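You operate a simulated robot arm through the tools that you are given. There is no shell and no other tool.

The job below is to be done with a simulated two-armed robot. You get a single attempt, and the scene is never put back.

TASK
The extractor is clogged: switch off, pull the hose cuff, pump the yellow button till Clear, refit, restart.
Fine: in that order; it is Clear when only the bar's green end is lit. Where these are worked on the way, their far stop is far enough and under half their travel is too little: hose cuff.

It is judged by the outcome, as a careful person would: the job done as asked, and still so three seconds after it is handed in. It fails if anything else is knocked over, pushed out of place, dropped, spilled or broken.

THE ROBOT
Two 7-joint arms with fingered hands on one trunk that stands fixed in place. Base frame: the origin is at the foot of the trunk, x ahead of it, y to its left, z up. Lengths are in mm, angles in degrees, forces in N, time in s.
The left shoulder is at [70, 142, 1114], the right one opposite. With the tool pointing down near the work surface each hand reaches from about 100 to 700 mm from the base axis, measured 20 degrees to its own side. Payload 3.6 kg a hand.
Tool frame (each hand has its own): the origin (TCP) lies between the finger pads and is the grasp point; the fingertips stand 25 mm ahead of it; z points along the fingers, y is the line along which they close. The gripper opens to 88 mm; its body begins 29 mm behind the TCP. The gripper is a hand of 5 fingers: y runs from the thumb to the fingers, the wrist lies at [-13, -97, -162] in the tool frame.
Orientation is told as [roll, pitch, yaw] about the base's x, y, z axes, in that order, counted from this pose: with the fingers straight down and the wrist toward the robot, the tool's x, y and z point along [0, 1, 0], [1, 0, 0] and [0, 0, -1] of the base frame.

THE INTERFACE
- The arms move only by the tool apply_moves. It takes "left_commands", "right_commands" or both (then of equal length, played together; a hand with none holds still); each is a list of rows, each an object of numbers (a shift or turn left out is 0): "dx", "dy", "dz": the shift along the tool's x, y, z in mm; "ax", "ay", "az": the turn, a rotation vector about the tool's x, y, z in degrees. In form: [{"dx": .., "dy": .., "dz": .., "ax": .., "ay": .., "az": ..}, ...]. A call has 1 to 20 rows; each row shifts and turns the commanded pose from where the row before left it, along the tool's axes as they then stand. A row lasts 0.2 s, in which the tool goes at most 50 mm and 8.6 degrees; a call with a longer step from one row to the next is refused whole. A pose out of reach is approached as far as the arm can. The call stops where the force on the tool passes 40 N (or 10 N more than at its start, if that is more) or the arm is blocked; 0.2 s more then pass. In this call time passes only in rows, and 0.2 s behind the last. It gives the time, the measured TCP pose, the force on the tool (base axes), the opening and the grip force at its end, in the units of the frame above (readings bear some noise), with the torque about the TCP (base axes, N m) and any sound that the robot's microphone picked up.
- Cameras (640 x 400 px; columns grow to the right, rows downward): "scene" is now at [132.8, 38.6, 1350.5]; the picture's right is [0.43, -0.90, 0.00], its down [-0.46, -0.22, -0.86] and it looks along [0.77, 0.37, -0.52] (base axes); focal length 214 px, centre (320, 200). "left" rides on the left gripper at [-59, -79, -105] in its tool frame; the picture's right is [-0.73, -0.32, 0.61], its down [0.62, -0.68, 0.38] and it looks along [0.29, 0.66, 0.70] (tool axes); focal length 234 px, centre (320, 200). "right" rides on the right gripper at [59, -79, -105] in its tool frame; the picture's right is [-0.73, 0.32, -0.61], its down [-0.62, -0.68, 0.38] and it looks along [-0.29, 0.66, 0.70] (tool axes); focal length 234 px, centre (320, 200). There is no depth. A picture from a camera that has moved, and an enlarged one, comes with that camera's place and axes in the base frame and with its lens.
- camera(camera): a new picture of that camera. The clock stands still meanwhile.
- lift_body(by): slides the trunk up (or, below 0, down) by that many mm; the arms and the scene camera ride with it, the base frame stays. It gives what a move gives, with no picture.
- move_fingers(index, middle, ring, little, thumb_bend, thumb_turn, hand): sets how far each is bent, from 0 (flat) to 1 (curled in); at 0.3 the hand is open as for a grip, at 0.7 the pads meet at the TCP. One left out holds its place. A second passes; each finger stops where it meets its share of the squeeze, and holds until it gets a number again. It is the only way to open and close the hand. It gives what a move gives, with no picture; readings hold the bend of each and the force on index, middle, ring, little, thumb and palm. thumb_turn goes from beside the hand (0) to across from the fingers (1), as for a grip.
- turn_head(pan, tilt): turns the head with the scene camera to pan (to the left, within 86 degrees either way) and tilt (down, from -29 to 69), counted from straight ahead of the robot. It gives what a move gives.
- close_up(camera, box): a new picture of the part [left, top, right, bottom] of that camera's present view, enlarged. The clock stands still meanwhile.
- finish_job(): hands the job in; it is judged then, once.

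Nothing tells you positions but the pictures and the camera data. Unless the task says otherwise, let go and move clear before handing in.

The tools are called after "Call:" as name(argument=value, ...) on one line, values as JSON. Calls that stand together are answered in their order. apply_moves: Moves the arms, as the interface text tells. Its arguments: {"type":"object","properties":{"left_commands":{"type":"array"},"right_commands":{"type":"array"}},"required":[]} The other tools are called the same way: lift_body (by) moves the trunk up or down; move_fingers (index, middle, ring, little, thumb_bend, thumb_turn, hand) moves the fingers one by one; turn_head (pan, tilt) turns the head that bears the scene camera; camera (camera) takes a picture; close_up (camera, box) takes an enlarged picture of a part of a camera's view; finish_job () hands the job in.

At the start:

```text
time_s: 0.0
left_tool_pos: [436.2, 364.9, 1235.6]
left_orientation: [0.0, 0.1, 0.0]
left_wrist_force: [0.8, 0.1, 0.1]
left_torque: [0.0, -0.02, -0.04]
left_opening: 87.5
left_gripper_force: 0.0
left_shape: jaw
left_bend: [0.3, 0.3, 0.3, 0.3, 0.3, 0.98]
left_finger forces: [0.0, 0.0, 0.0, 0.0, 0.0, 0.0]
right_tool_pos: [470.9, -51.7, 1124.2]
right_orientation: [0.0, 0.0, 0.0]
right_wrist_force: [-0.2, 0.5, 0.5]
right_torque: [0.02, -0.06, -0.03]
right_opening: 87.5
right_gripper_force: 0.1
right_shape: jaw
right_bend: [0.3, 0.3, 0.3, 0.3, 0.3, 0.98]
right_finger forces: [0.1, 0.1, 0.1, 0.0, 0.0, 0.0]
trunk travel left (down, up): [-650.0, 290.0]
head pan, tilt (commanded): [25.7, 31.0]
```

scene: 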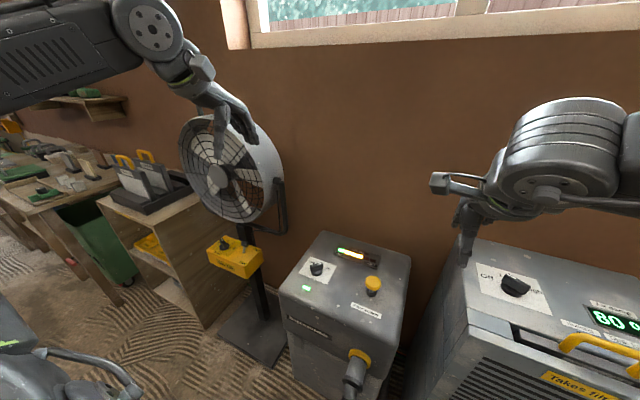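
right: 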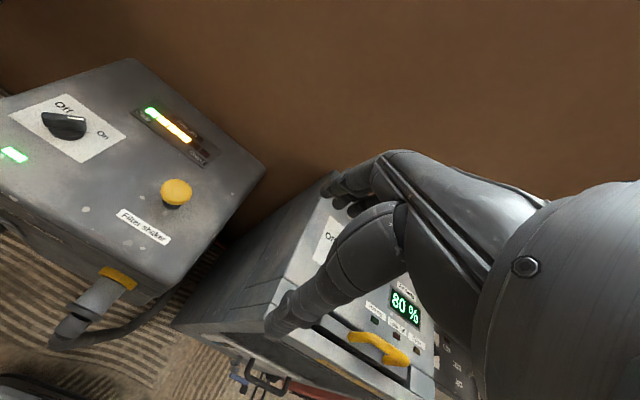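
left: 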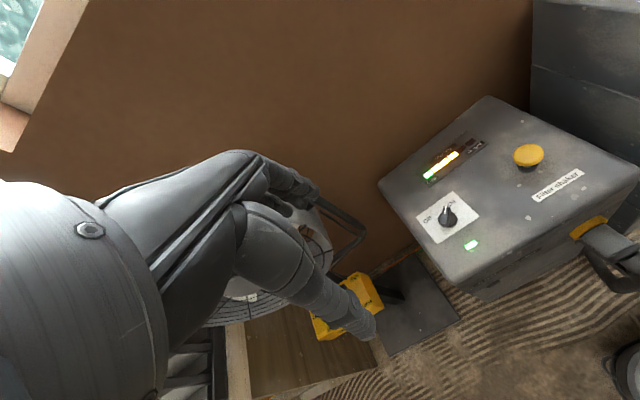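

I see a grey extractor box between the two hands with an Off/On knob, a light bar, a yellow button ("Filter shaker"), a green lamp, and a hose with a yellow cuff on its front. I'll first look closer to measure where these are.

Call:
close_up(camera="scene", box=[260, 220, 430, 400])

Call:
close_up(camera="right", box=[0, 50, 280, 360])

Call:
close_up(camera="left", box=[370, 80, 640, 320])

```text
2.22 times, centred on (345, 310) of scene
camera zoom: at [132.8, 38.6, 1350.5], right [0.43, -0.9, 0.0], down [-0.46, -0.22, -0.86], along [0.77, 0.37, -0.52], focal length 477 px, centre (264, -44)
```

zoom: 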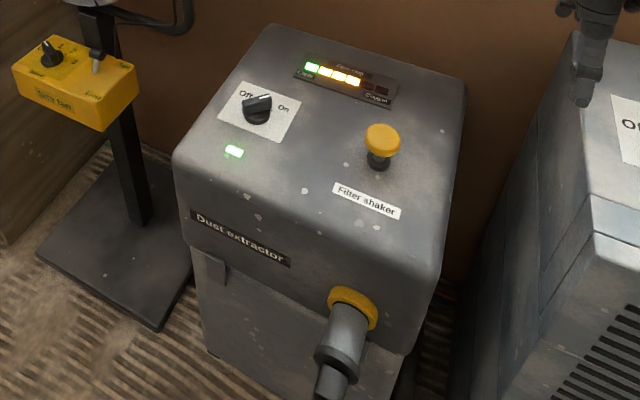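

```text
1.29 times, centred on (140, 205) of right
camera zoom: at [393.5, 5.9, 1230.6], right [0.32, -0.73, 0.61], down [-0.68, -0.62, -0.38], along [0.66, -0.29, -0.7], focal length 302 px, centre (552, 194)
```

zoom: 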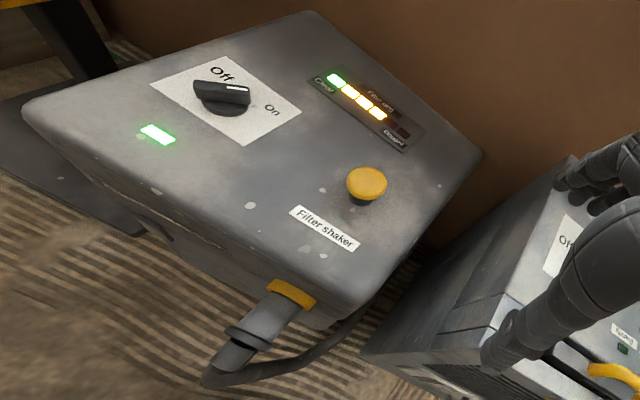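

```text
1.67 times, centred on (505, 200) of left
camera zoom: at [357.5, 304.8, 1339.4], right [-0.32, -0.73, -0.61], down [-0.68, 0.62, -0.38], along [0.66, 0.29, -0.7], focal length 390 px, centre (12, 200)
```

zoom: 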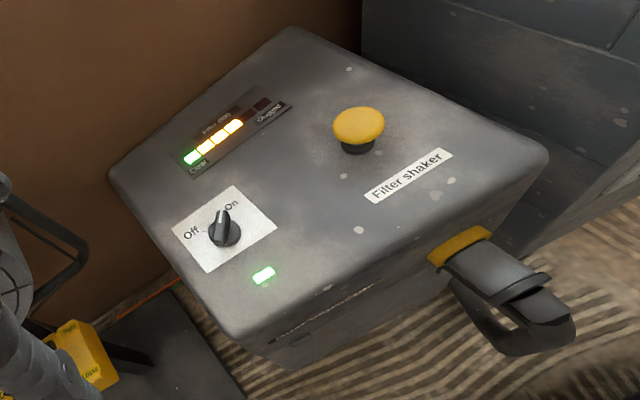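

The button cap triangulates to about (596, 80, 787), the knob to about (589, 268, 779) and the cuff ring to about (464, 66, 615) on the front face. I'll zoom in on the knob, bar and cuff before moving.

Call:
close_up(camera="left", box=[410, 130, 500, 260])

Call:
close_up(camera="right", box=[20, 80, 220, 205])

Call:
turn_head(pan=12, tilt=52)

Call:
camera(camera="scene")

```text
3.08 times, centred on (455, 195) of left
camera zoom: at [357.5, 304.8, 1339.4], right [-0.32, -0.73, -0.61], down [-0.68, 0.62, -0.38], along [0.66, 0.29, -0.7], focal length 720 px, centre (-95, 215)
```

zoom: 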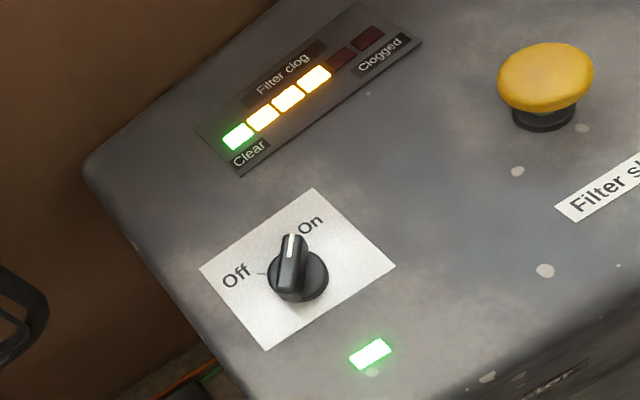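

```text
3.20 times, centred on (120, 142) of right
camera zoom: at [393.5, 5.9, 1230.6], right [0.32, -0.73, 0.61], down [-0.68, -0.62, -0.38], along [0.66, -0.29, -0.7], focal length 749 px, centre (960, 384)
```

zoom: 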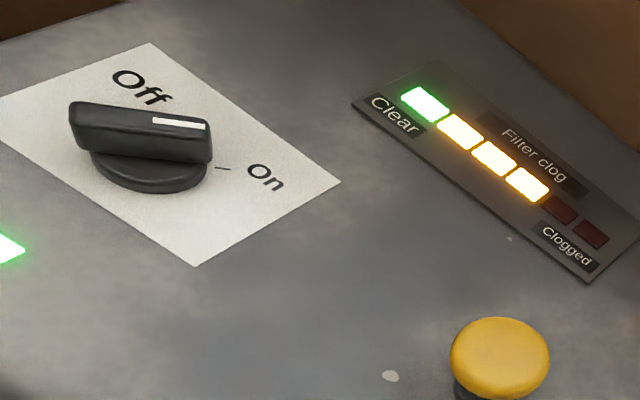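

```text
time_s: 0.8
left_tool_pos: [434.3, 364.6, 1235.6]
left_orientation: [0.0, 0.0, 0.1]
left_wrist_force: [-0.8, 0.0, 0.5]
left_torque: [0.0, -0.02, 0.03]
left_opening: 88.0
left_gripper_force: 0.1
left_shape: jaw
left_bend: [0.3, 0.3, 0.3, 0.3, 0.3, 0.98]
left_finger forces: [0.0, 0.0, 0.1, 0.0, 0.0, 0.0]
right_tool_pos: [471.6, -52.2, 1124.7]
right_orientation: [-0.1, 0.1, 0.1]
right_wrist_force: [-0.6, -0.2, -0.8]
right_torque: [0.01, 0.01, -0.01]
right_opening: 87.9
right_gripper_force: 0.1
right_shape: jaw
right_bend: [0.3, 0.3, 0.3, 0.3, 0.3, 0.98]
right_finger forces: [0.0, 0.1, 0.1, 0.0, 0.1, 0.0]
trunk travel left (down, up): [-650.0, 290.0]
head pan, tilt (commanded): [12.0, 52.0]
```

```text
taken
camera scene: at [125.2, 15.3, 1320.0], right [0.21, -0.98, 0.0], down [-0.77, -0.16, -0.62], along [0.6, 0.13, -0.79], focal length 214 px, centre (320, 200)
```

scene: 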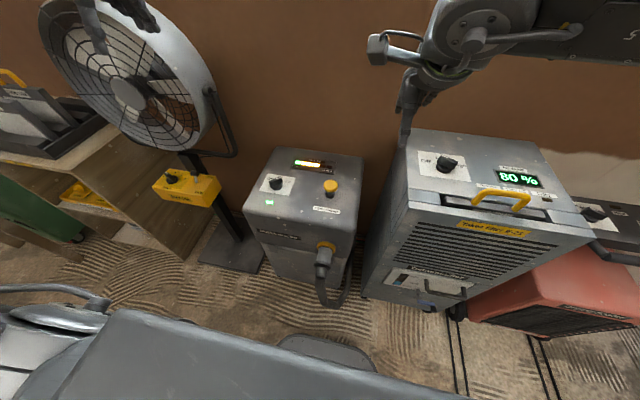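

The knob points to On (about 40° right of forward) and Off is about 45° left of forward; the bar shows green plus three yellow. Now a closer look at the cuff from this view.

Call:
close_up(camera="scene", box=[285, 220, 385, 320])

Call:
close_up(camera="left", box=[540, 190, 640, 310])

Call:
close_up(camera="right", box=[30, 240, 190, 360])

```text
4.00 times, centred on (335, 270) of scene
camera zoom: at [125.2, 15.3, 1320.0], right [0.21, -0.98, 0.0], down [-0.77, -0.16, -0.62], along [0.6, 0.13, -0.79], focal length 858 px, centre (260, -80)
```

zoom: 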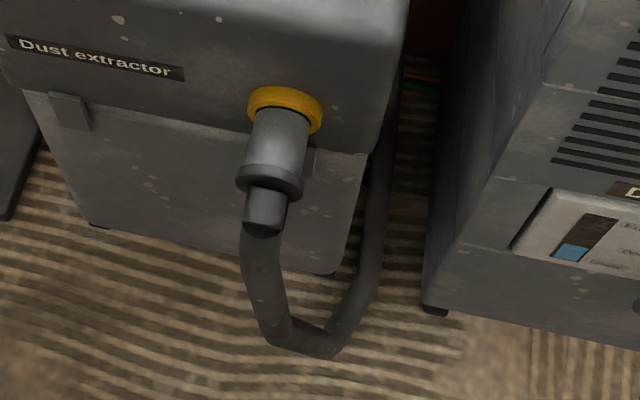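

```text
3.33 times, centred on (590, 250) of left
camera zoom: at [357.5, 304.8, 1339.4], right [-0.32, -0.73, -0.61], down [-0.68, 0.62, -0.38], along [0.66, 0.29, -0.7], focal length 781 px, centre (-580, 33)
```

zoom: 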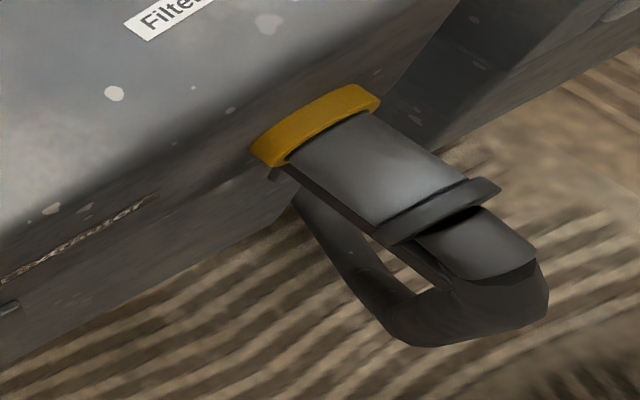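

```text
3.33 times, centred on (110, 300) of right
camera zoom: at [393.5, 5.9, 1230.6], right [0.32, -0.73, 0.61], down [-0.68, -0.62, -0.38], along [0.66, -0.29, -0.7], focal length 781 px, centre (1020, -133)
```

zoom: 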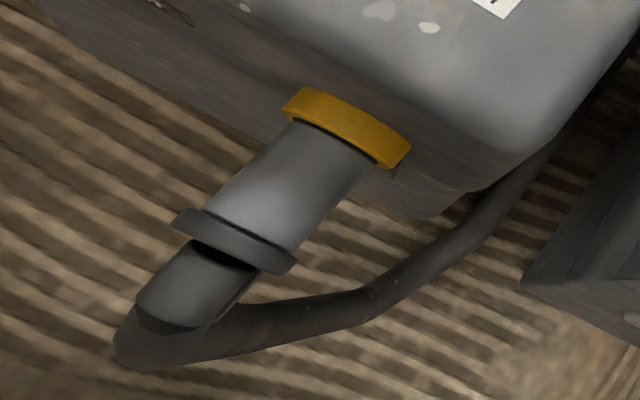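

The panel surface sits near z=745, the knob axis is near (593, 271), and the cuff runs along x at y≈66, z≈608 with its flange near x≈397. I'll close the left hand into a compact tip and bring it to a spot above and right of the knob.

Call:
move_fingers(hand="left", index=0.7, middle=0.7, ring=0.7, little=0.7, thumb_bend=0.7)

Call:
camera(camera="left")

```text
time_s: 1.8
left_tool_pos: [436.8, 364.0, 1236.1]
left_orientation: [0.0, 0.0, 0.0]
left_wrist_force: [0.8, 0.1, 0.0]
left_torque: [0.0, -0.01, 0.02]
left_opening: 0.0
left_gripper_force: 0.0
left_shape: fingers
left_bend: [0.7, 0.7, 0.7, 0.7, 0.7, 0.98]
left_finger forces: [0.0, 0.1, 0.1, 0.0, 0.0, 0.0]
right_tool_pos: [472.4, -53.2, 1124.3]
right_orientation: [0.0, 0.1, -0.1]
right_wrist_force: [0.5, -0.7, 0.4]
right_torque: [0.01, -0.01, 0.01]
right_opening: 87.5
right_gripper_force: 0.0
right_shape: jaw
right_bend: [0.3, 0.3, 0.3, 0.3, 0.3, 0.98]
right_finger forces: [0.0, 0.1, 0.0, 0.1, 0.1, 0.1]
trunk travel left (down, up): [-650.0, 290.0]
head pan, tilt (commanded): [12.0, 52.0]
```

```text
taken
camera left: at [357.5, 304.8, 1339.4], right [-0.32, -0.73, -0.61], down [-0.68, 0.62, -0.38], along [0.66, 0.29, -0.7], focal length 234 px, centre (320, 200)
```

left: 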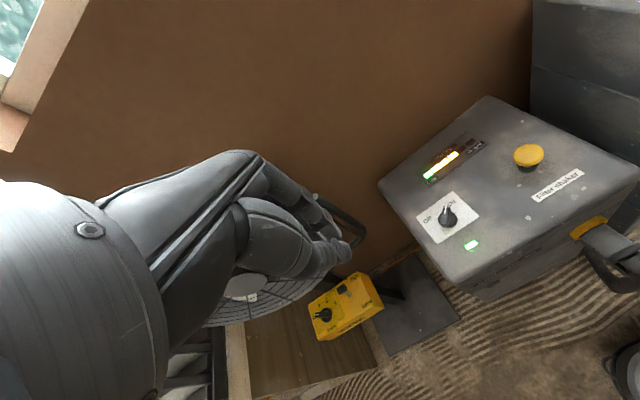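

The left hand is closed to a pinch; I'll zoom in to see how the finger bundle sits around the TCP before I approach the knob.

Call:
close_up(camera="left", box=[220, 150, 380, 290])

Call:
apply_moves(left_commands=[{"dx": -11.8, "dy": 13.6, "dz": 20}, {"dx": -11.8, "dy": 13.6, "dz": 20}, {"dx": -11.8, "dy": 13.6, "dz": 20}, {"dx": -11.8, "dy": 13.6, "dz": 20}, {"dx": -11.8, "dy": 13.6, "dz": 20}, {"dx": -11.8, "dy": 13.6, "dz": 20}, {"dx": -11.8, "dy": 13.6, "dz": 20}, {"dx": -11.8, "dy": 13.6, "dz": 20}, {"dx": -11.8, "dy": 13.6, "dz": 20}, {"dx": -11.8, "dy": 13.6, "dz": 20}, {"dx": -11.8, "dy": 13.6, "dz": 20}, {"dx": -11.8, "dy": 13.6, "dz": 20}, {"dx": -11.8, "dy": 13.6, "dz": 20}, {"dx": -11.8, "dy": 13.6, "dz": 20}])

Call:
camera(camera="left")

Call:
camera(camera="scene")

```text
2.86 times, centred on (300, 220) of left
camera zoom: at [357.5, 304.8, 1339.4], right [-0.32, -0.73, -0.61], down [-0.68, 0.62, -0.38], along [0.66, 0.29, -0.7], focal length 669 px, centre (377, 143)
```

zoom: 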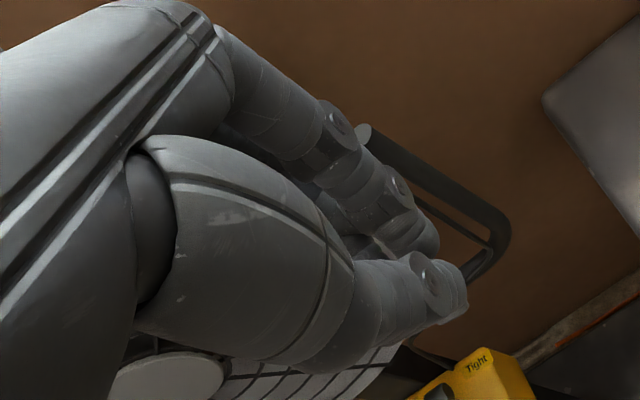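

```text
time_s: 4.8
left_tool_pos: [627.3, 198.2, 954.6]
left_orientation: [0.0, 0.1, 0.0]
left_wrist_force: [-0.6, 0.4, 1.0]
left_torque: [0.02, 0.03, 0.04]
left_opening: 0.0
left_gripper_force: 0.1
left_shape: fingers
left_bend: [0.7, 0.7, 0.7, 0.7, 0.7, 0.98]
left_finger forces: [0.1, 0.1, 0.1, 0.1, 0.0, 0.1]
right_tool_pos: [473.2, -51.5, 1125.1]
right_orientation: [0.1, 0.1, -0.1]
right_wrist_force: [0.3, -0.2, -0.3]
right_torque: [0.02, -0.04, 0.05]
right_opening: 87.8
right_gripper_force: 0.0
right_shape: jaw
right_bend: [0.3, 0.3, 0.3, 0.3, 0.3, 0.98]
right_finger forces: [0.0, 0.0, 0.1, 0.0, 0.0, 0.0]
trunk travel left (down, up): [-650.0, 290.0]
head pan, tilt (commanded): [12.0, 52.0]
```

```text
taken
camera left: at [549.1, 139.2, 1058.1], right [-0.32, -0.73, -0.61], down [-0.68, 0.62, -0.38], along [0.66, 0.29, -0.7], focal length 234 px, centre (320, 200)
```

left: 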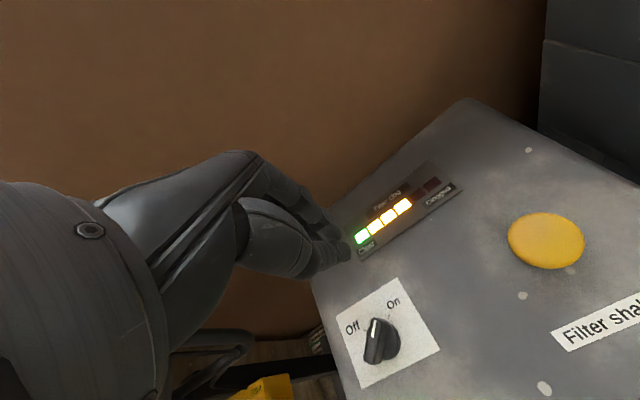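

```text
taken
camera scene: at [126.5, 15.4, 1319.8], right [0.21, -0.98, 0.0], down [-0.77, -0.16, -0.61], along [0.6, 0.13, -0.79], focal length 214 px, centre (320, 200)
```

scene: 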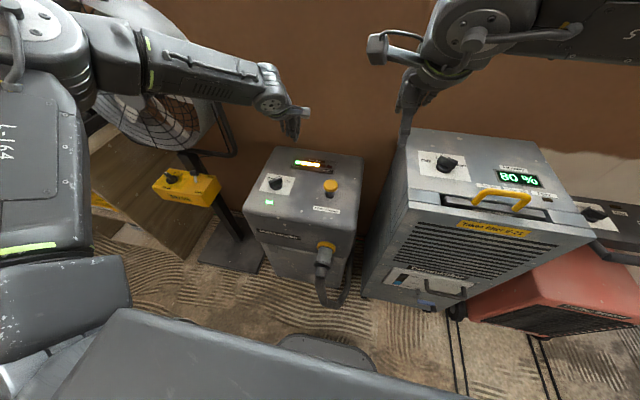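

The left hand is above and right of the knob at (627, 198, 955). I'll zoom in on the knob from here to refine its position.

Call:
close_up(camera="left", box=[300, 260, 460, 360])

Call:
close_up(camera="scene", box=[230, 100, 370, 220])

```text
4.00 times, centred on (380, 310) of left
camera zoom: at [549.1, 139.2, 1058.1], right [-0.32, -0.73, -0.61], down [-0.68, 0.62, -0.38], along [0.66, 0.29, -0.7], focal length 937 px, centre (80, -240)
```

zoom: 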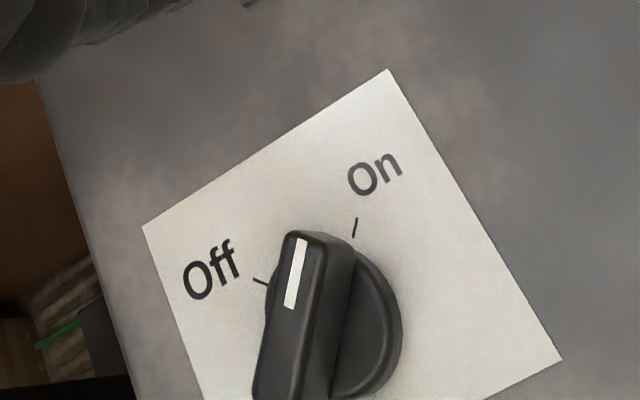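

```text
3.33 times, centred on (300, 160) of scene
camera zoom: at [126.5, 15.4, 1319.8], right [0.21, -0.98, 0.0], down [-0.77, -0.16, -0.61], along [0.6, 0.13, -0.79], focal length 715 px, centre (387, 333)
```

zoom: 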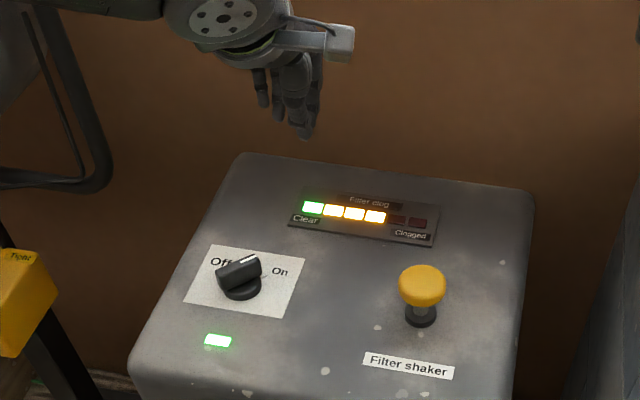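

Knob axis refined to (595, 271), On at −45°, Off at about +43°. I'll form a single pointing index finger, which is a cleaner probe, and check its shape in the pictures.

Call:
move_fingers(hand="left", index=0.35, middle=1.0, ring=1.0, little=1.0, thumb_bend=0.8)

Call:
close_up(camera="left", box=[200, 140, 420, 300])

Call:
close_up(camera="scene", box=[240, 80, 340, 150])

Call:
close_up(camera="right", box=[0, 0, 200, 200])

```text
time_s: 5.8
left_tool_pos: [626.4, 199.6, 956.8]
left_orientation: [0.0, -0.1, 0.0]
left_wrist_force: [0.2, 0.3, -0.2]
left_torque: [-0.02, -0.01, 0.0]
left_opening: 21.7
left_gripper_force: 0.0
left_shape: fingers
left_bend: [0.35, 1.0, 1.0, 1.0, 0.8, 0.98]
left_finger forces: [0.0, 0.1, 0.1, 0.0, 0.0, 0.1]
right_tool_pos: [471.7, -53.4, 1124.5]
right_orientation: [0.1, -0.1, 0.0]
right_wrist_force: [-1.1, 0.5, -0.2]
right_torque: [0.0, -0.03, -0.01]
right_opening: 87.5
right_gripper_force: 0.1
right_shape: jaw
right_bend: [0.3, 0.3, 0.3, 0.3, 0.3, 0.98]
right_finger forces: [0.0, 0.0, 0.0, 0.1, 0.0, 0.0]
trunk travel left (down, up): [-650.0, 290.0]
head pan, tilt (commanded): [12.0, 52.0]
```

```text
2.50 times, centred on (310, 220) of left
camera zoom: at [548.2, 139.2, 1059.0], right [-0.32, -0.73, -0.61], down [-0.68, 0.62, -0.38], along [0.66, 0.29, -0.7], focal length 585 px, centre (345, 150)
```

zoom: 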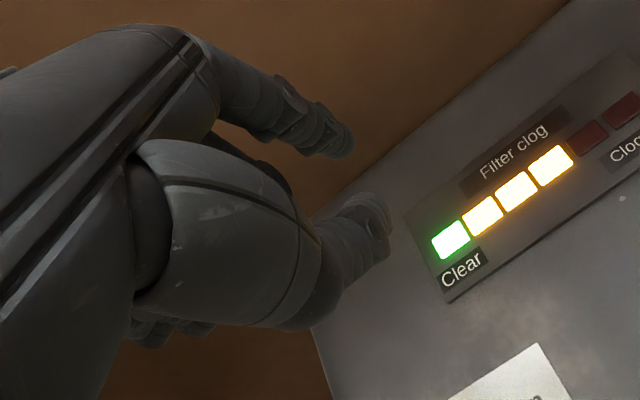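

```text
5.71 times, centred on (290, 115) of scene
camera zoom: at [125.4, 15.2, 1319.9], right [0.21, -0.98, 0.0], down [-0.77, -0.16, -0.62], along [0.6, 0.13, -0.79], focal length 1226 px, centre (491, 686)
```

zoom: 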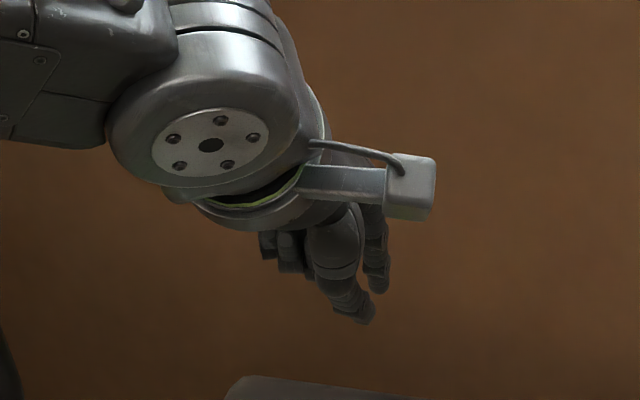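

```text
2.00 times, centred on (100, 100) of right
camera zoom: at [393.7, 5.8, 1230.5], right [0.32, -0.73, 0.61], down [-0.68, -0.62, -0.38], along [0.66, -0.29, -0.7], focal length 468 px, centre (760, 400)
```

zoom: 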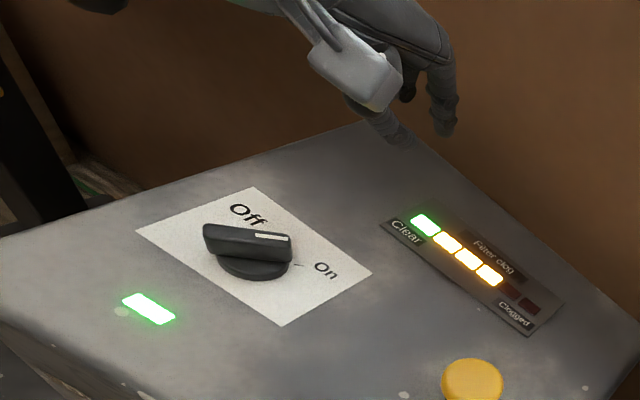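

The thumb alone makes a good probe (tip about 21 mm below and near the TCP). I'll curl the index too, then move the hand down beside the knob's pointer, on its right side.

Call:
move_fingers(hand="left", index=1.0)

Call:
apply_moves(left_commands=[{"dx": 4, "dy": -3, "dz": 20}, {"dx": 4, "dy": -3, "dz": 20}, {"dx": 4, "dy": -3, "dz": 20}, {"dx": 4, "dy": -3, "dz": 20}, {"dx": 4, "dy": -3, "dz": 20}, {"dx": 4, "dy": -3, "dz": 20}])

Call:
camera(camera="left")

Call:
close_up(camera="scene", box=[240, 100, 340, 200])

Call:
close_up(camera="right", box=[0, 0, 240, 200])

```text
time_s: 6.8
left_tool_pos: [627.1, 198.3, 955.8]
left_orientation: [0.0, 0.0, 0.0]
left_wrist_force: [-0.2, 0.0, 0.4]
left_torque: [0.01, 0.01, 0.02]
left_opening: 0.0
left_gripper_force: 0.0
left_shape: fingers
left_bend: [0.72, 1.0, 1.0, 1.0, 0.79, 0.97]
left_finger forces: [0.0, 0.0, 0.0, 0.0, 0.0, 0.0]
right_tool_pos: [471.9, -52.0, 1124.0]
right_orientation: [0.0, 0.0, 0.0]
right_wrist_force: [0.4, -0.5, 0.4]
right_torque: [0.0, -0.02, 0.03]
right_opening: 87.4
right_gripper_force: 0.0
right_shape: jaw
right_bend: [0.3, 0.3, 0.3, 0.3, 0.3, 0.98]
right_finger forces: [0.0, 0.0, 0.0, 0.0, 0.0, 0.1]
trunk travel left (down, up): [-650.0, 290.0]
head pan, tilt (commanded): [12.0, 52.0]
```

```text
time_s: 8.2
left_tool_pos: [600.0, 227.3, 841.8]
left_orientation: [0.0, 0.0, 0.0]
left_wrist_force: [1.1, -0.5, 0.8]
left_torque: [-0.02, 0.0, 0.0]
left_opening: 0.0
left_gripper_force: 0.0
left_shape: fingers
left_bend: [0.72, 1.0, 1.0, 1.0, 0.79, 0.97]
left_finger forces: [0.1, 0.1, 0.0, 0.0, 0.0, 0.1]
left hand out of reach, approached as far as the arm can: row 6
right_tool_pos: [471.8, -53.3, 1124.6]
right_orientation: [0.0, 0.0, 0.1]
right_wrist_force: [0.1, -0.2, -0.2]
right_torque: [0.01, -0.03, -0.02]
right_opening: 87.9
right_gripper_force: 0.0
right_shape: jaw
right_bend: [0.3, 0.3, 0.3, 0.3, 0.3, 0.98]
right_finger forces: [0.0, 0.1, 0.0, 0.0, 0.0, 0.0]
trunk travel left (down, up): [-650.0, 290.0]
head pan, tilt (commanded): [12.0, 52.0]
```

```text
taken
camera left: at [522.7, 168.0, 946.6], right [-0.32, -0.73, -0.61], down [-0.68, 0.62, -0.38], along [0.66, 0.29, -0.7], focal length 234 px, centre (320, 200)
```

left: 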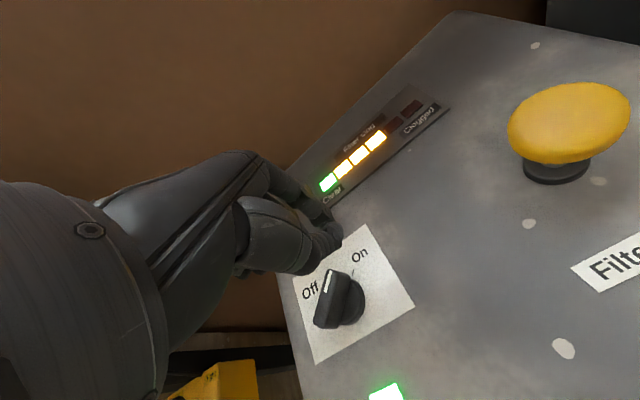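

```text
4.00 times, centred on (290, 150) of scene
camera zoom: at [125.1, 15.4, 1319.9], right [0.21, -0.98, 0.0], down [-0.77, -0.16, -0.62], along [0.6, 0.13, -0.79], focal length 858 px, centre (440, 400)
```

zoom: 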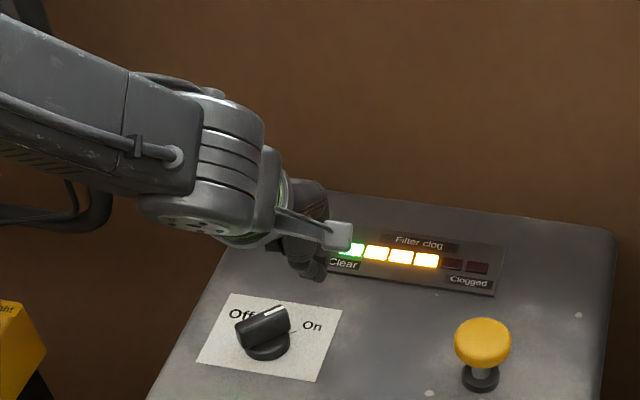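

```text
2.00 times, centred on (120, 100) of right
camera zoom: at [393.4, 6.0, 1230.6], right [0.32, -0.73, 0.61], down [-0.68, -0.62, -0.38], along [0.66, -0.29, -0.7], focal length 468 px, centre (720, 400)
```

zoom: 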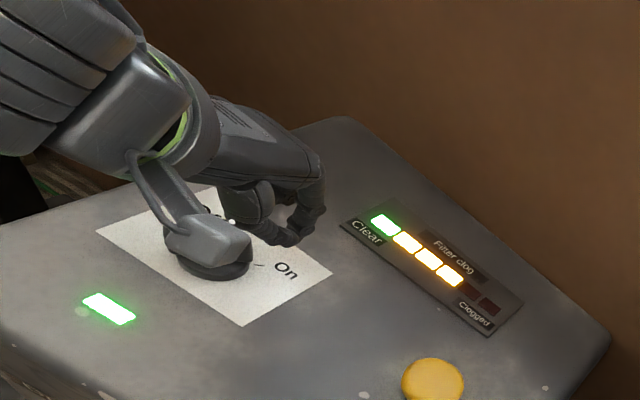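

The arm ran out of reach going lower from this shoulder height, so I'll raise the left hand and then lower the trunk by 200 mm. The right hand stays left of the big machine (its top is near z=870).

Call:
apply_moves(left_commands=[{"dz": -10}, {"dz": -30}, {"dz": -35}, {"dz": -35}, {"dz": -35}, {"dz": -35}])

Call:
lift_body(by=-100)

Call:
camera(camera="scene")

Call:
camera(camera="right")

```text
time_s: 9.6
left_tool_pos: [601.9, 227.6, 1023.4]
left_orientation: [0.0, -0.1, -0.1]
left_wrist_force: [-0.1, 1.0, 0.1]
left_torque: [-0.03, 0.0, -0.01]
left_opening: 0.0
left_gripper_force: 0.1
left_shape: fingers
left_bend: [0.72, 1.0, 1.0, 1.0, 0.79, 0.97]
left_finger forces: [0.0, 0.0, 0.1, 0.0, 0.0, 0.0]
right_tool_pos: [471.4, -52.5, 1125.9]
right_orientation: [0.0, 0.0, 0.0]
right_wrist_force: [-0.4, -0.3, 0.1]
right_torque: [0.0, 0.01, -0.01]
right_opening: 87.7
right_gripper_force: 0.0
right_shape: jaw
right_bend: [0.3, 0.3, 0.3, 0.3, 0.3, 0.98]
right_finger forces: [0.1, 0.0, 0.0, 0.0, 0.0, 0.1]
trunk travel left (down, up): [-650.0, 290.0]
head pan, tilt (commanded): [12.0, 52.0]
```

```text
time_s: 11.0
left_tool_pos: [600.9, 227.5, 924.0]
left_orientation: [0.0, 0.0, 0.0]
left_wrist_force: [0.3, -0.3, 0.5]
left_torque: [0.02, -0.01, -0.01]
left_opening: 0.0
left_gripper_force: 0.1
left_shape: fingers
left_bend: [0.72, 1.0, 1.0, 1.0, 0.79, 0.97]
left_finger forces: [0.0, 0.0, 0.0, 0.0, 0.0, 0.0]
right_tool_pos: [471.2, -52.4, 1024.8]
right_orientation: [0.0, 0.0, 0.0]
right_wrist_force: [-0.7, 0.1, 0.4]
right_torque: [0.0, -0.01, -0.01]
right_opening: 88.1
right_gripper_force: 0.0
right_shape: jaw
right_bend: [0.3, 0.3, 0.3, 0.3, 0.3, 0.98]
right_finger forces: [0.1, 0.1, 0.1, 0.0, 0.1, 0.1]
trunk travel left (down, up): [-550.0, 390.0]
head pan, tilt (commanded): [12.0, 52.0]
```

```text
taken
camera scene: at [125.0, 15.1, 1220.0], right [0.21, -0.98, 0.0], down [-0.77, -0.16, -0.62], along [0.6, 0.13, -0.79], focal length 214 px, centre (320, 200)
```

scene: 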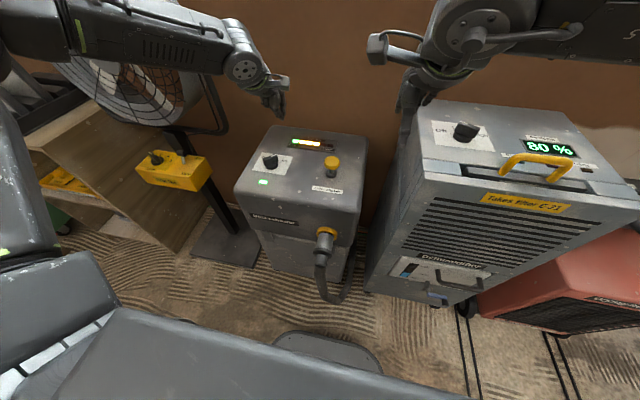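

```text
taken
camera right: at [393.3, 5.8, 1130.7], right [0.32, -0.73, 0.61], down [-0.68, -0.62, -0.38], along [0.66, -0.29, -0.7], focal length 234 px, centre (320, 200)
```

right: 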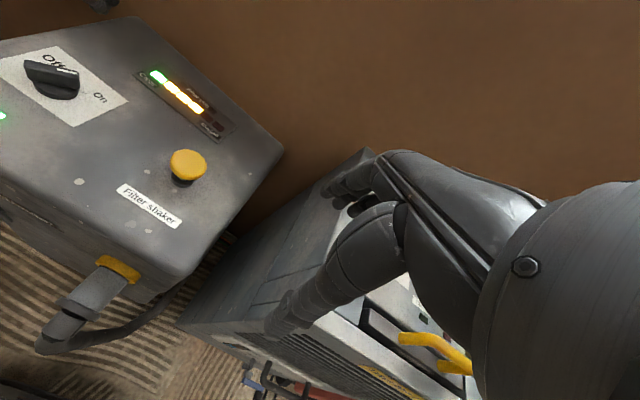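

The right hand stays clear of the machine (its left side is near y≈−155). I'll lower the trunk another 100 mm, then look again.

Call:
lift_body(by=-100)

Call:
camera(camera="scene")

Call:
camera(camera="left")

Call:
camera(camera="right")

```text
time_s: 12.3
left_tool_pos: [602.5, 228.1, 822.7]
left_orientation: [0.0, 0.0, 0.0]
left_wrist_force: [0.4, -0.2, -0.4]
left_torque: [-0.01, 0.03, 0.05]
left_opening: 0.2
left_gripper_force: 0.0
left_shape: fingers
left_bend: [0.72, 1.0, 1.0, 1.0, 0.79, 0.97]
left_finger forces: [0.0, 0.0, 0.1, 0.0, 0.0, 0.1]
right_tool_pos: [472.0, -52.2, 925.1]
right_orientation: [0.0, 0.0, 0.0]
right_wrist_force: [-0.7, -0.7, -0.5]
right_torque: [0.01, -0.02, -0.01]
right_opening: 87.6
right_gripper_force: 0.1
right_shape: jaw
right_bend: [0.3, 0.3, 0.3, 0.3, 0.3, 0.98]
right_finger forces: [0.0, 0.0, 0.0, 0.0, 0.0, 0.1]
trunk travel left (down, up): [-450.0, 490.0]
head pan, tilt (commanded): [12.0, 52.0]
```

```text
taken
camera scene: at [125.0, 15.1, 1120.0], right [0.21, -0.98, 0.0], down [-0.77, -0.16, -0.62], along [0.6, 0.13, -0.79], focal length 214 px, centre (320, 200)
```

scene: 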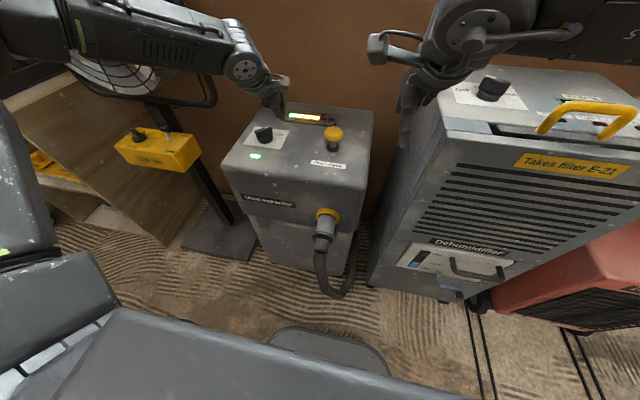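

```text
taken
camera left: at [523.9, 168.4, 926.7], right [-0.32, -0.73, -0.61], down [-0.68, 0.62, -0.38], along [0.66, 0.29, -0.7], focal length 234 px, centre (320, 200)
```

left: 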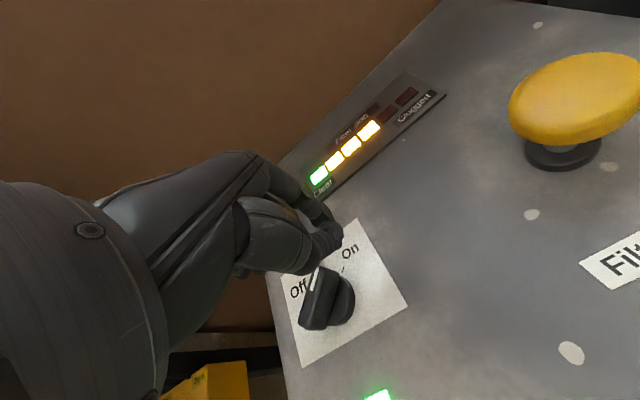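

```text
taken
camera right: at [393.3, 5.8, 1030.7], right [0.32, -0.73, 0.61], down [-0.68, -0.62, -0.38], along [0.66, -0.29, -0.7], focal length 234 px, centre (320, 200)
```

right: 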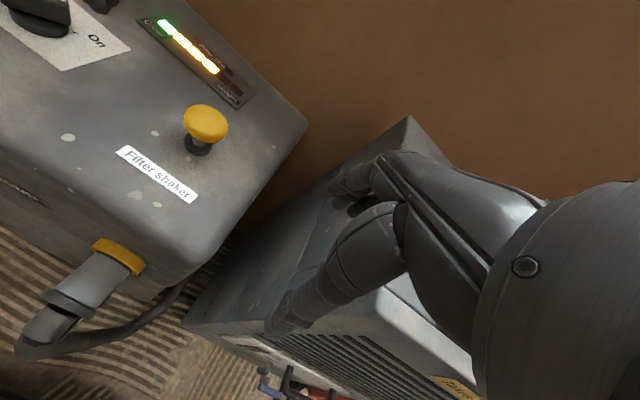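

The left hand is now at (602, 228, 823) with reach to spare. I'll check the clearance between the curled fingers and the knob before going down.

Call:
close_up(camera="scene", box=[220, 60, 340, 160])

Call:
close_up(camera="left", box=[220, 160, 420, 360])

```text
4.00 times, centred on (280, 110) of scene
camera zoom: at [125.0, 15.1, 1120.0], right [0.21, -0.98, 0.0], down [-0.77, -0.16, -0.62], along [0.6, 0.13, -0.79], focal length 858 px, centre (480, 560)
```

zoom: 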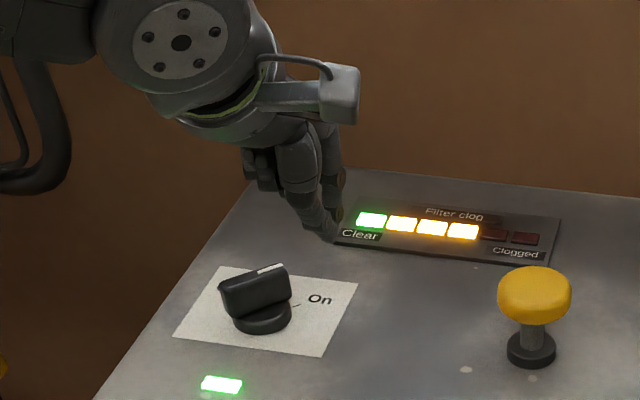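

```text
2.00 times, centred on (320, 260) of left
camera zoom: at [523.9, 168.4, 926.7], right [-0.32, -0.73, -0.61], down [-0.68, 0.62, -0.38], along [0.66, 0.29, -0.7], focal length 468 px, centre (320, 80)
```

zoom: 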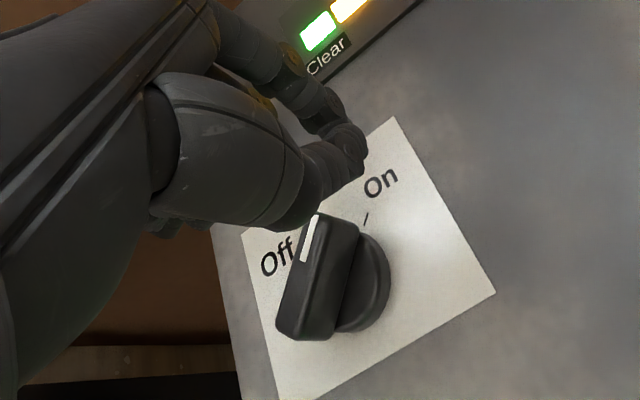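

Clearance is fine: curled fingers will be about 15 mm above the knob top (z≈778) when the thumb tip is at z≈761. I'll descend and then push the pointer left toward Off.

Call:
apply_moves(left_commands=[{"dy": 1, "dz": 10}, {"dy": 1, "dz": 10}, {"dz": 10}, {"dz": 8}, {"dz": 4}])

Call:
close_up(camera="scene", box=[220, 60, 340, 160])

Call:
close_up(camera="left", box=[220, 160, 420, 360])

```text
time_s: 13.5
left_tool_pos: [603.7, 226.7, 781.4]
left_orientation: [-0.1, 0.0, 0.0]
left_wrist_force: [0.0, 0.0, 0.3]
left_torque: [0.0, 0.0, -0.02]
left_opening: 0.0
left_gripper_force: 0.0
left_shape: fingers
left_bend: [0.72, 1.0, 1.0, 1.0, 0.79, 0.97]
left_finger forces: [0.1, 0.0, 0.0, 0.0, 0.1, 0.0]
right_tool_pos: [473.5, -51.4, 925.0]
right_orientation: [-0.1, 0.0, 0.0]
right_wrist_force: [-0.4, -0.3, 0.2]
right_torque: [-0.01, 0.0, 0.02]
right_opening: 87.6
right_gripper_force: 0.0
right_shape: jaw
right_bend: [0.3, 0.3, 0.3, 0.3, 0.3, 0.98]
right_finger forces: [0.1, 0.0, 0.0, 0.0, 0.1, 0.1]
trunk travel left (down, up): [-450.0, 490.0]
head pan, tilt (commanded): [12.0, 52.0]
```

```text
4.00 times, centred on (280, 110) of scene
camera zoom: at [125.2, 15.2, 1119.9], right [0.21, -0.98, 0.0], down [-0.77, -0.16, -0.62], along [0.6, 0.13, -0.79], focal length 858 px, centre (480, 560)
```

zoom: 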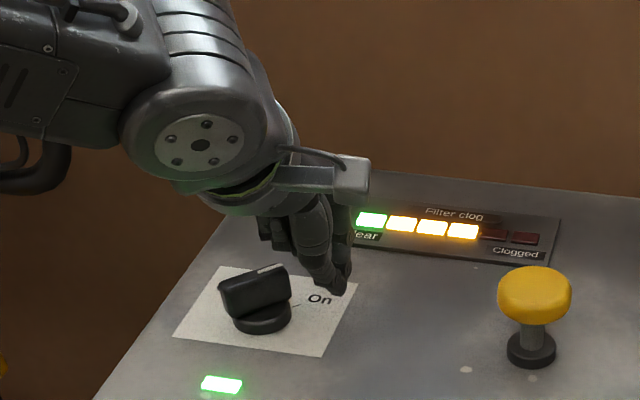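

```text
2.00 times, centred on (320, 260) of left
camera zoom: at [525.9, 168.3, 884.4], right [-0.32, -0.73, -0.61], down [-0.68, 0.62, -0.38], along [0.66, 0.29, -0.7], focal length 468 px, centre (320, 80)
```

zoom: 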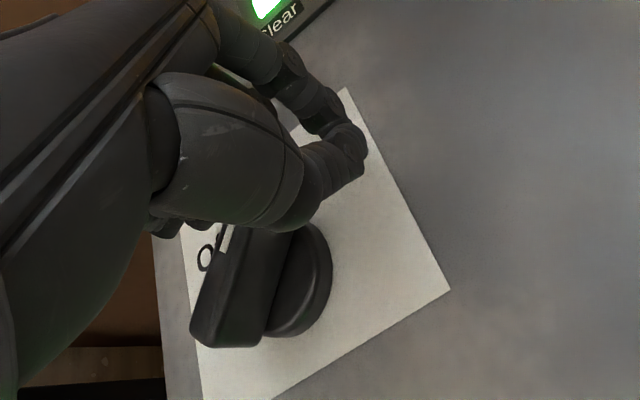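

No contact yet, and the thumb tip is right of the pointer at its height. Now I push it left in small steps.

Call:
apply_moves(left_commands=[{"dx": 4}, {"dx": 4}, {"dx": 4}, {"dx": 4}, {"dx": 4}, {"dx": 4}])

Call:
close_up(camera="scene", box=[220, 60, 340, 160])

Call:
close_up(camera="left", box=[220, 160, 420, 360])

```text
time_s: 14.9
left_tool_pos: [604.9, 251.0, 780.9]
left_orientation: [-0.1, 0.0, 0.0]
left_wrist_force: [-0.5, 0.6, -0.4]
left_torque: [0.0, 0.02, 0.0]
left_opening: 0.0
left_gripper_force: 0.1
left_shape: fingers
left_bend: [0.72, 1.0, 1.0, 1.0, 0.79, 0.97]
left_finger forces: [0.0, 0.1, 0.0, 0.0, 0.0, 0.1]
right_tool_pos: [471.3, -52.0, 925.3]
right_orientation: [0.0, 0.0, 0.0]
right_wrist_force: [-0.1, 0.9, 0.8]
right_torque: [-0.02, -0.04, 0.01]
right_opening: 87.6
right_gripper_force: 0.0
right_shape: jaw
right_bend: [0.3, 0.3, 0.3, 0.3, 0.3, 0.98]
right_finger forces: [0.1, 0.0, 0.0, 0.0, 0.0, 0.1]
trunk travel left (down, up): [-450.0, 490.0]
head pan, tilt (commanded): [12.0, 52.0]
```

```text
4.00 times, centred on (280, 110) of scene
camera zoom: at [125.2, 15.2, 1119.9], right [0.21, -0.98, 0.0], down [-0.77, -0.16, -0.62], along [0.6, 0.13, -0.79], focal length 858 px, centre (480, 560)
```

zoom: 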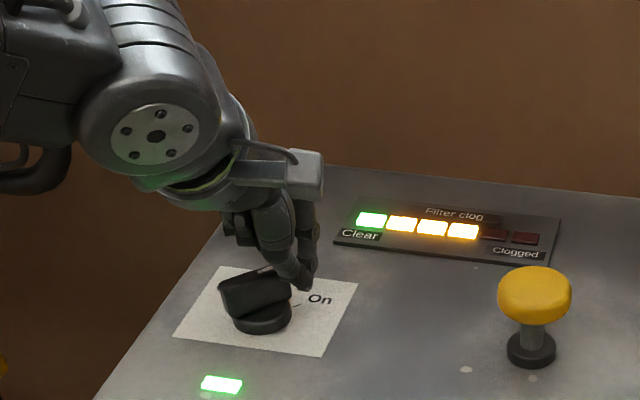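

```text
2.00 times, centred on (320, 260) of left
camera zoom: at [526.0, 193.0, 884.7], right [-0.32, -0.73, -0.61], down [-0.68, 0.62, -0.38], along [0.66, 0.29, -0.7], focal length 468 px, centre (320, 80)
```

zoom: 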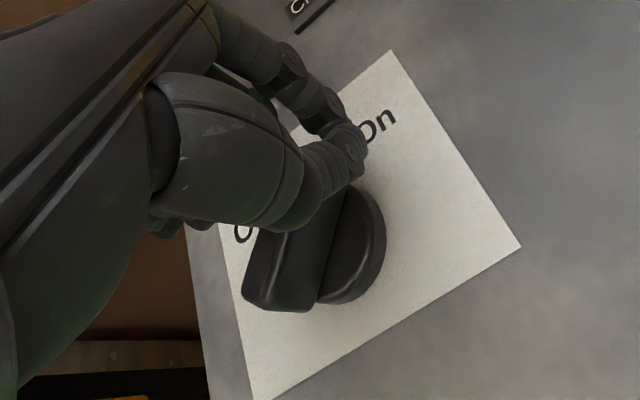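

The tip is just about at the pointer's end. I'll continue pushing.

Call:
apply_moves(left_commands=[{"dx": 3}, {"dx": 3}, {"dx": 3}, {"dx": 3}, {"dx": 3}])

Call:
close_up(camera="scene", box=[220, 60, 340, 160])

Call:
close_up(camera="left", box=[220, 160, 420, 360])

```text
time_s: 16.1
left_tool_pos: [605.1, 264.5, 780.6]
left_orientation: [0.0, 0.0, -0.1]
left_wrist_force: [10.8, -11.3, 2.0]
left_torque: [-0.18, -0.22, -0.02]
left_opening: 0.1
left_gripper_force: 9.3
left_shape: fingers
left_bend: [0.72, 1.0, 1.0, 1.0, 0.79, 0.95]
left_finger forces: [12.9, 0.1, 0.1, 0.0, 6.9, 0.0]
right_tool_pos: [473.9, -54.6, 923.5]
right_orientation: [0.1, 0.1, 0.0]
right_wrist_force: [-0.6, 0.8, -0.6]
right_torque: [0.01, 0.02, -0.03]
right_opening: 87.6
right_gripper_force: 0.1
right_shape: jaw
right_bend: [0.3, 0.3, 0.3, 0.3, 0.3, 0.98]
right_finger forces: [0.0, 0.0, 0.0, 0.1, 0.0, 0.0]
trunk travel left (down, up): [-450.0, 490.0]
head pan, tilt (commanded): [12.0, 52.0]
```

```text
4.00 times, centred on (280, 110) of scene
camera zoom: at [127.0, 13.2, 1119.8], right [0.21, -0.98, 0.0], down [-0.77, -0.16, -0.61], along [0.6, 0.13, -0.79], focal length 858 px, centre (480, 560)
```

zoom: 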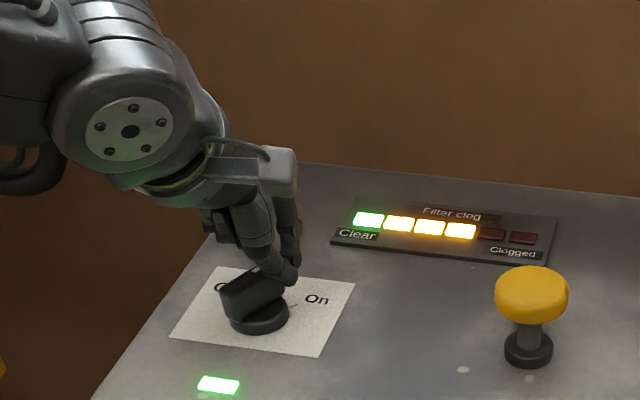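

```text
2.00 times, centred on (320, 260) of left
camera zoom: at [527.4, 205.4, 884.5], right [-0.32, -0.73, -0.61], down [-0.68, 0.62, -0.38], along [0.66, 0.29, -0.7], focal length 468 px, centre (320, 80)
```

zoom: 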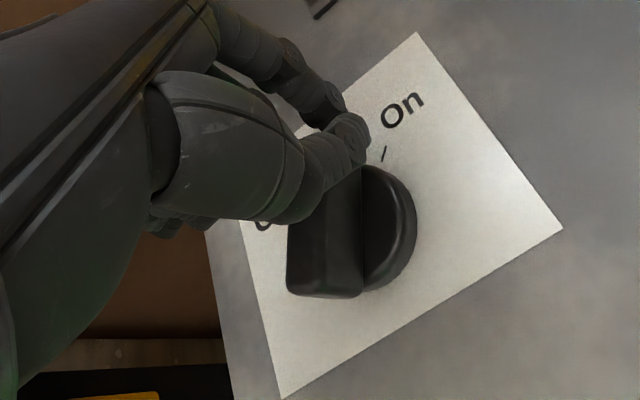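

The pointer is turning (about 15–20° so far) with about 15 N. I continue pushing left.

Call:
apply_moves(left_commands=[{"dx": 3}, {"dx": 3}, {"dx": 3}, {"dx": 3}])

Call:
close_up(camera="scene", box=[220, 60, 340, 160])

Call:
close_up(camera="left", box=[220, 160, 420, 360])

```text
time_s: 17.1
left_tool_pos: [605.5, 277.8, 780.7]
left_orientation: [0.1, -0.1, 0.0]
left_wrist_force: [18.6, -8.3, 7.0]
left_torque: [-0.08, -0.44, 0.12]
left_opening: 0.1
left_gripper_force: 13.4
left_shape: fingers
left_bend: [0.71, 1.0, 1.0, 1.0, 0.81, 0.93]
left_finger forces: [16.7, 0.1, 0.0, 0.0, 10.2, 0.1]
right_tool_pos: [473.1, -54.5, 924.2]
right_orientation: [0.1, 0.1, 0.0]
right_wrist_force: [-0.2, -1.0, -0.7]
right_torque: [0.01, -0.01, 0.01]
right_opening: 87.6
right_gripper_force: 0.0
right_shape: jaw
right_bend: [0.3, 0.3, 0.3, 0.3, 0.3, 0.98]
right_finger forces: [0.1, 0.0, 0.1, 0.1, 0.0, 0.0]
trunk travel left (down, up): [-450.0, 490.0]
head pan, tilt (commanded): [12.0, 52.0]
```

```text
4.00 times, centred on (280, 110) of scene
camera zoom: at [127.2, 13.5, 1119.8], right [0.21, -0.98, 0.0], down [-0.77, -0.16, -0.61], along [0.6, 0.13, -0.79], focal length 858 px, centre (480, 560)
```

zoom: 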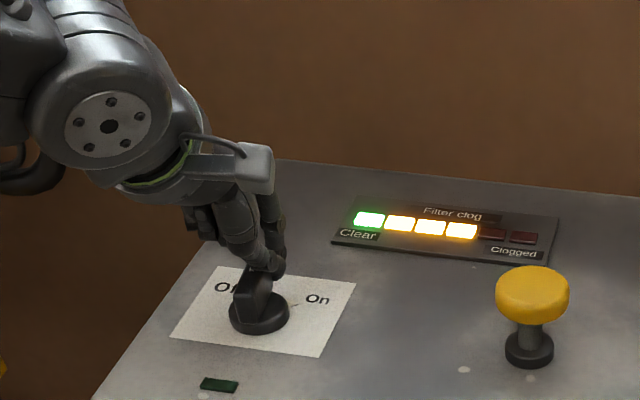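

```text
2.00 times, centred on (320, 260) of left
camera zoom: at [527.8, 218.3, 884.4], right [-0.32, -0.73, -0.61], down [-0.68, 0.62, -0.38], along [0.66, 0.29, -0.7], focal length 468 px, centre (320, 80)
```

zoom: 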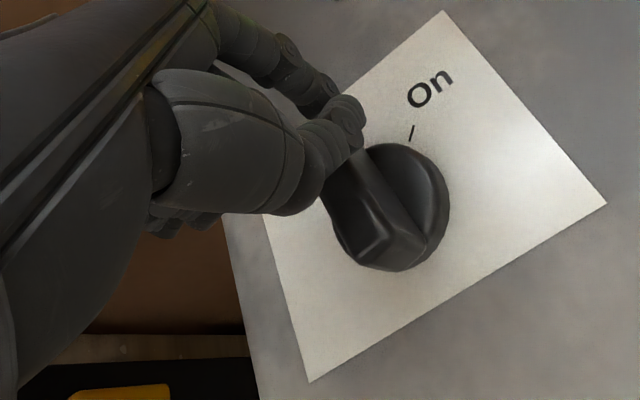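

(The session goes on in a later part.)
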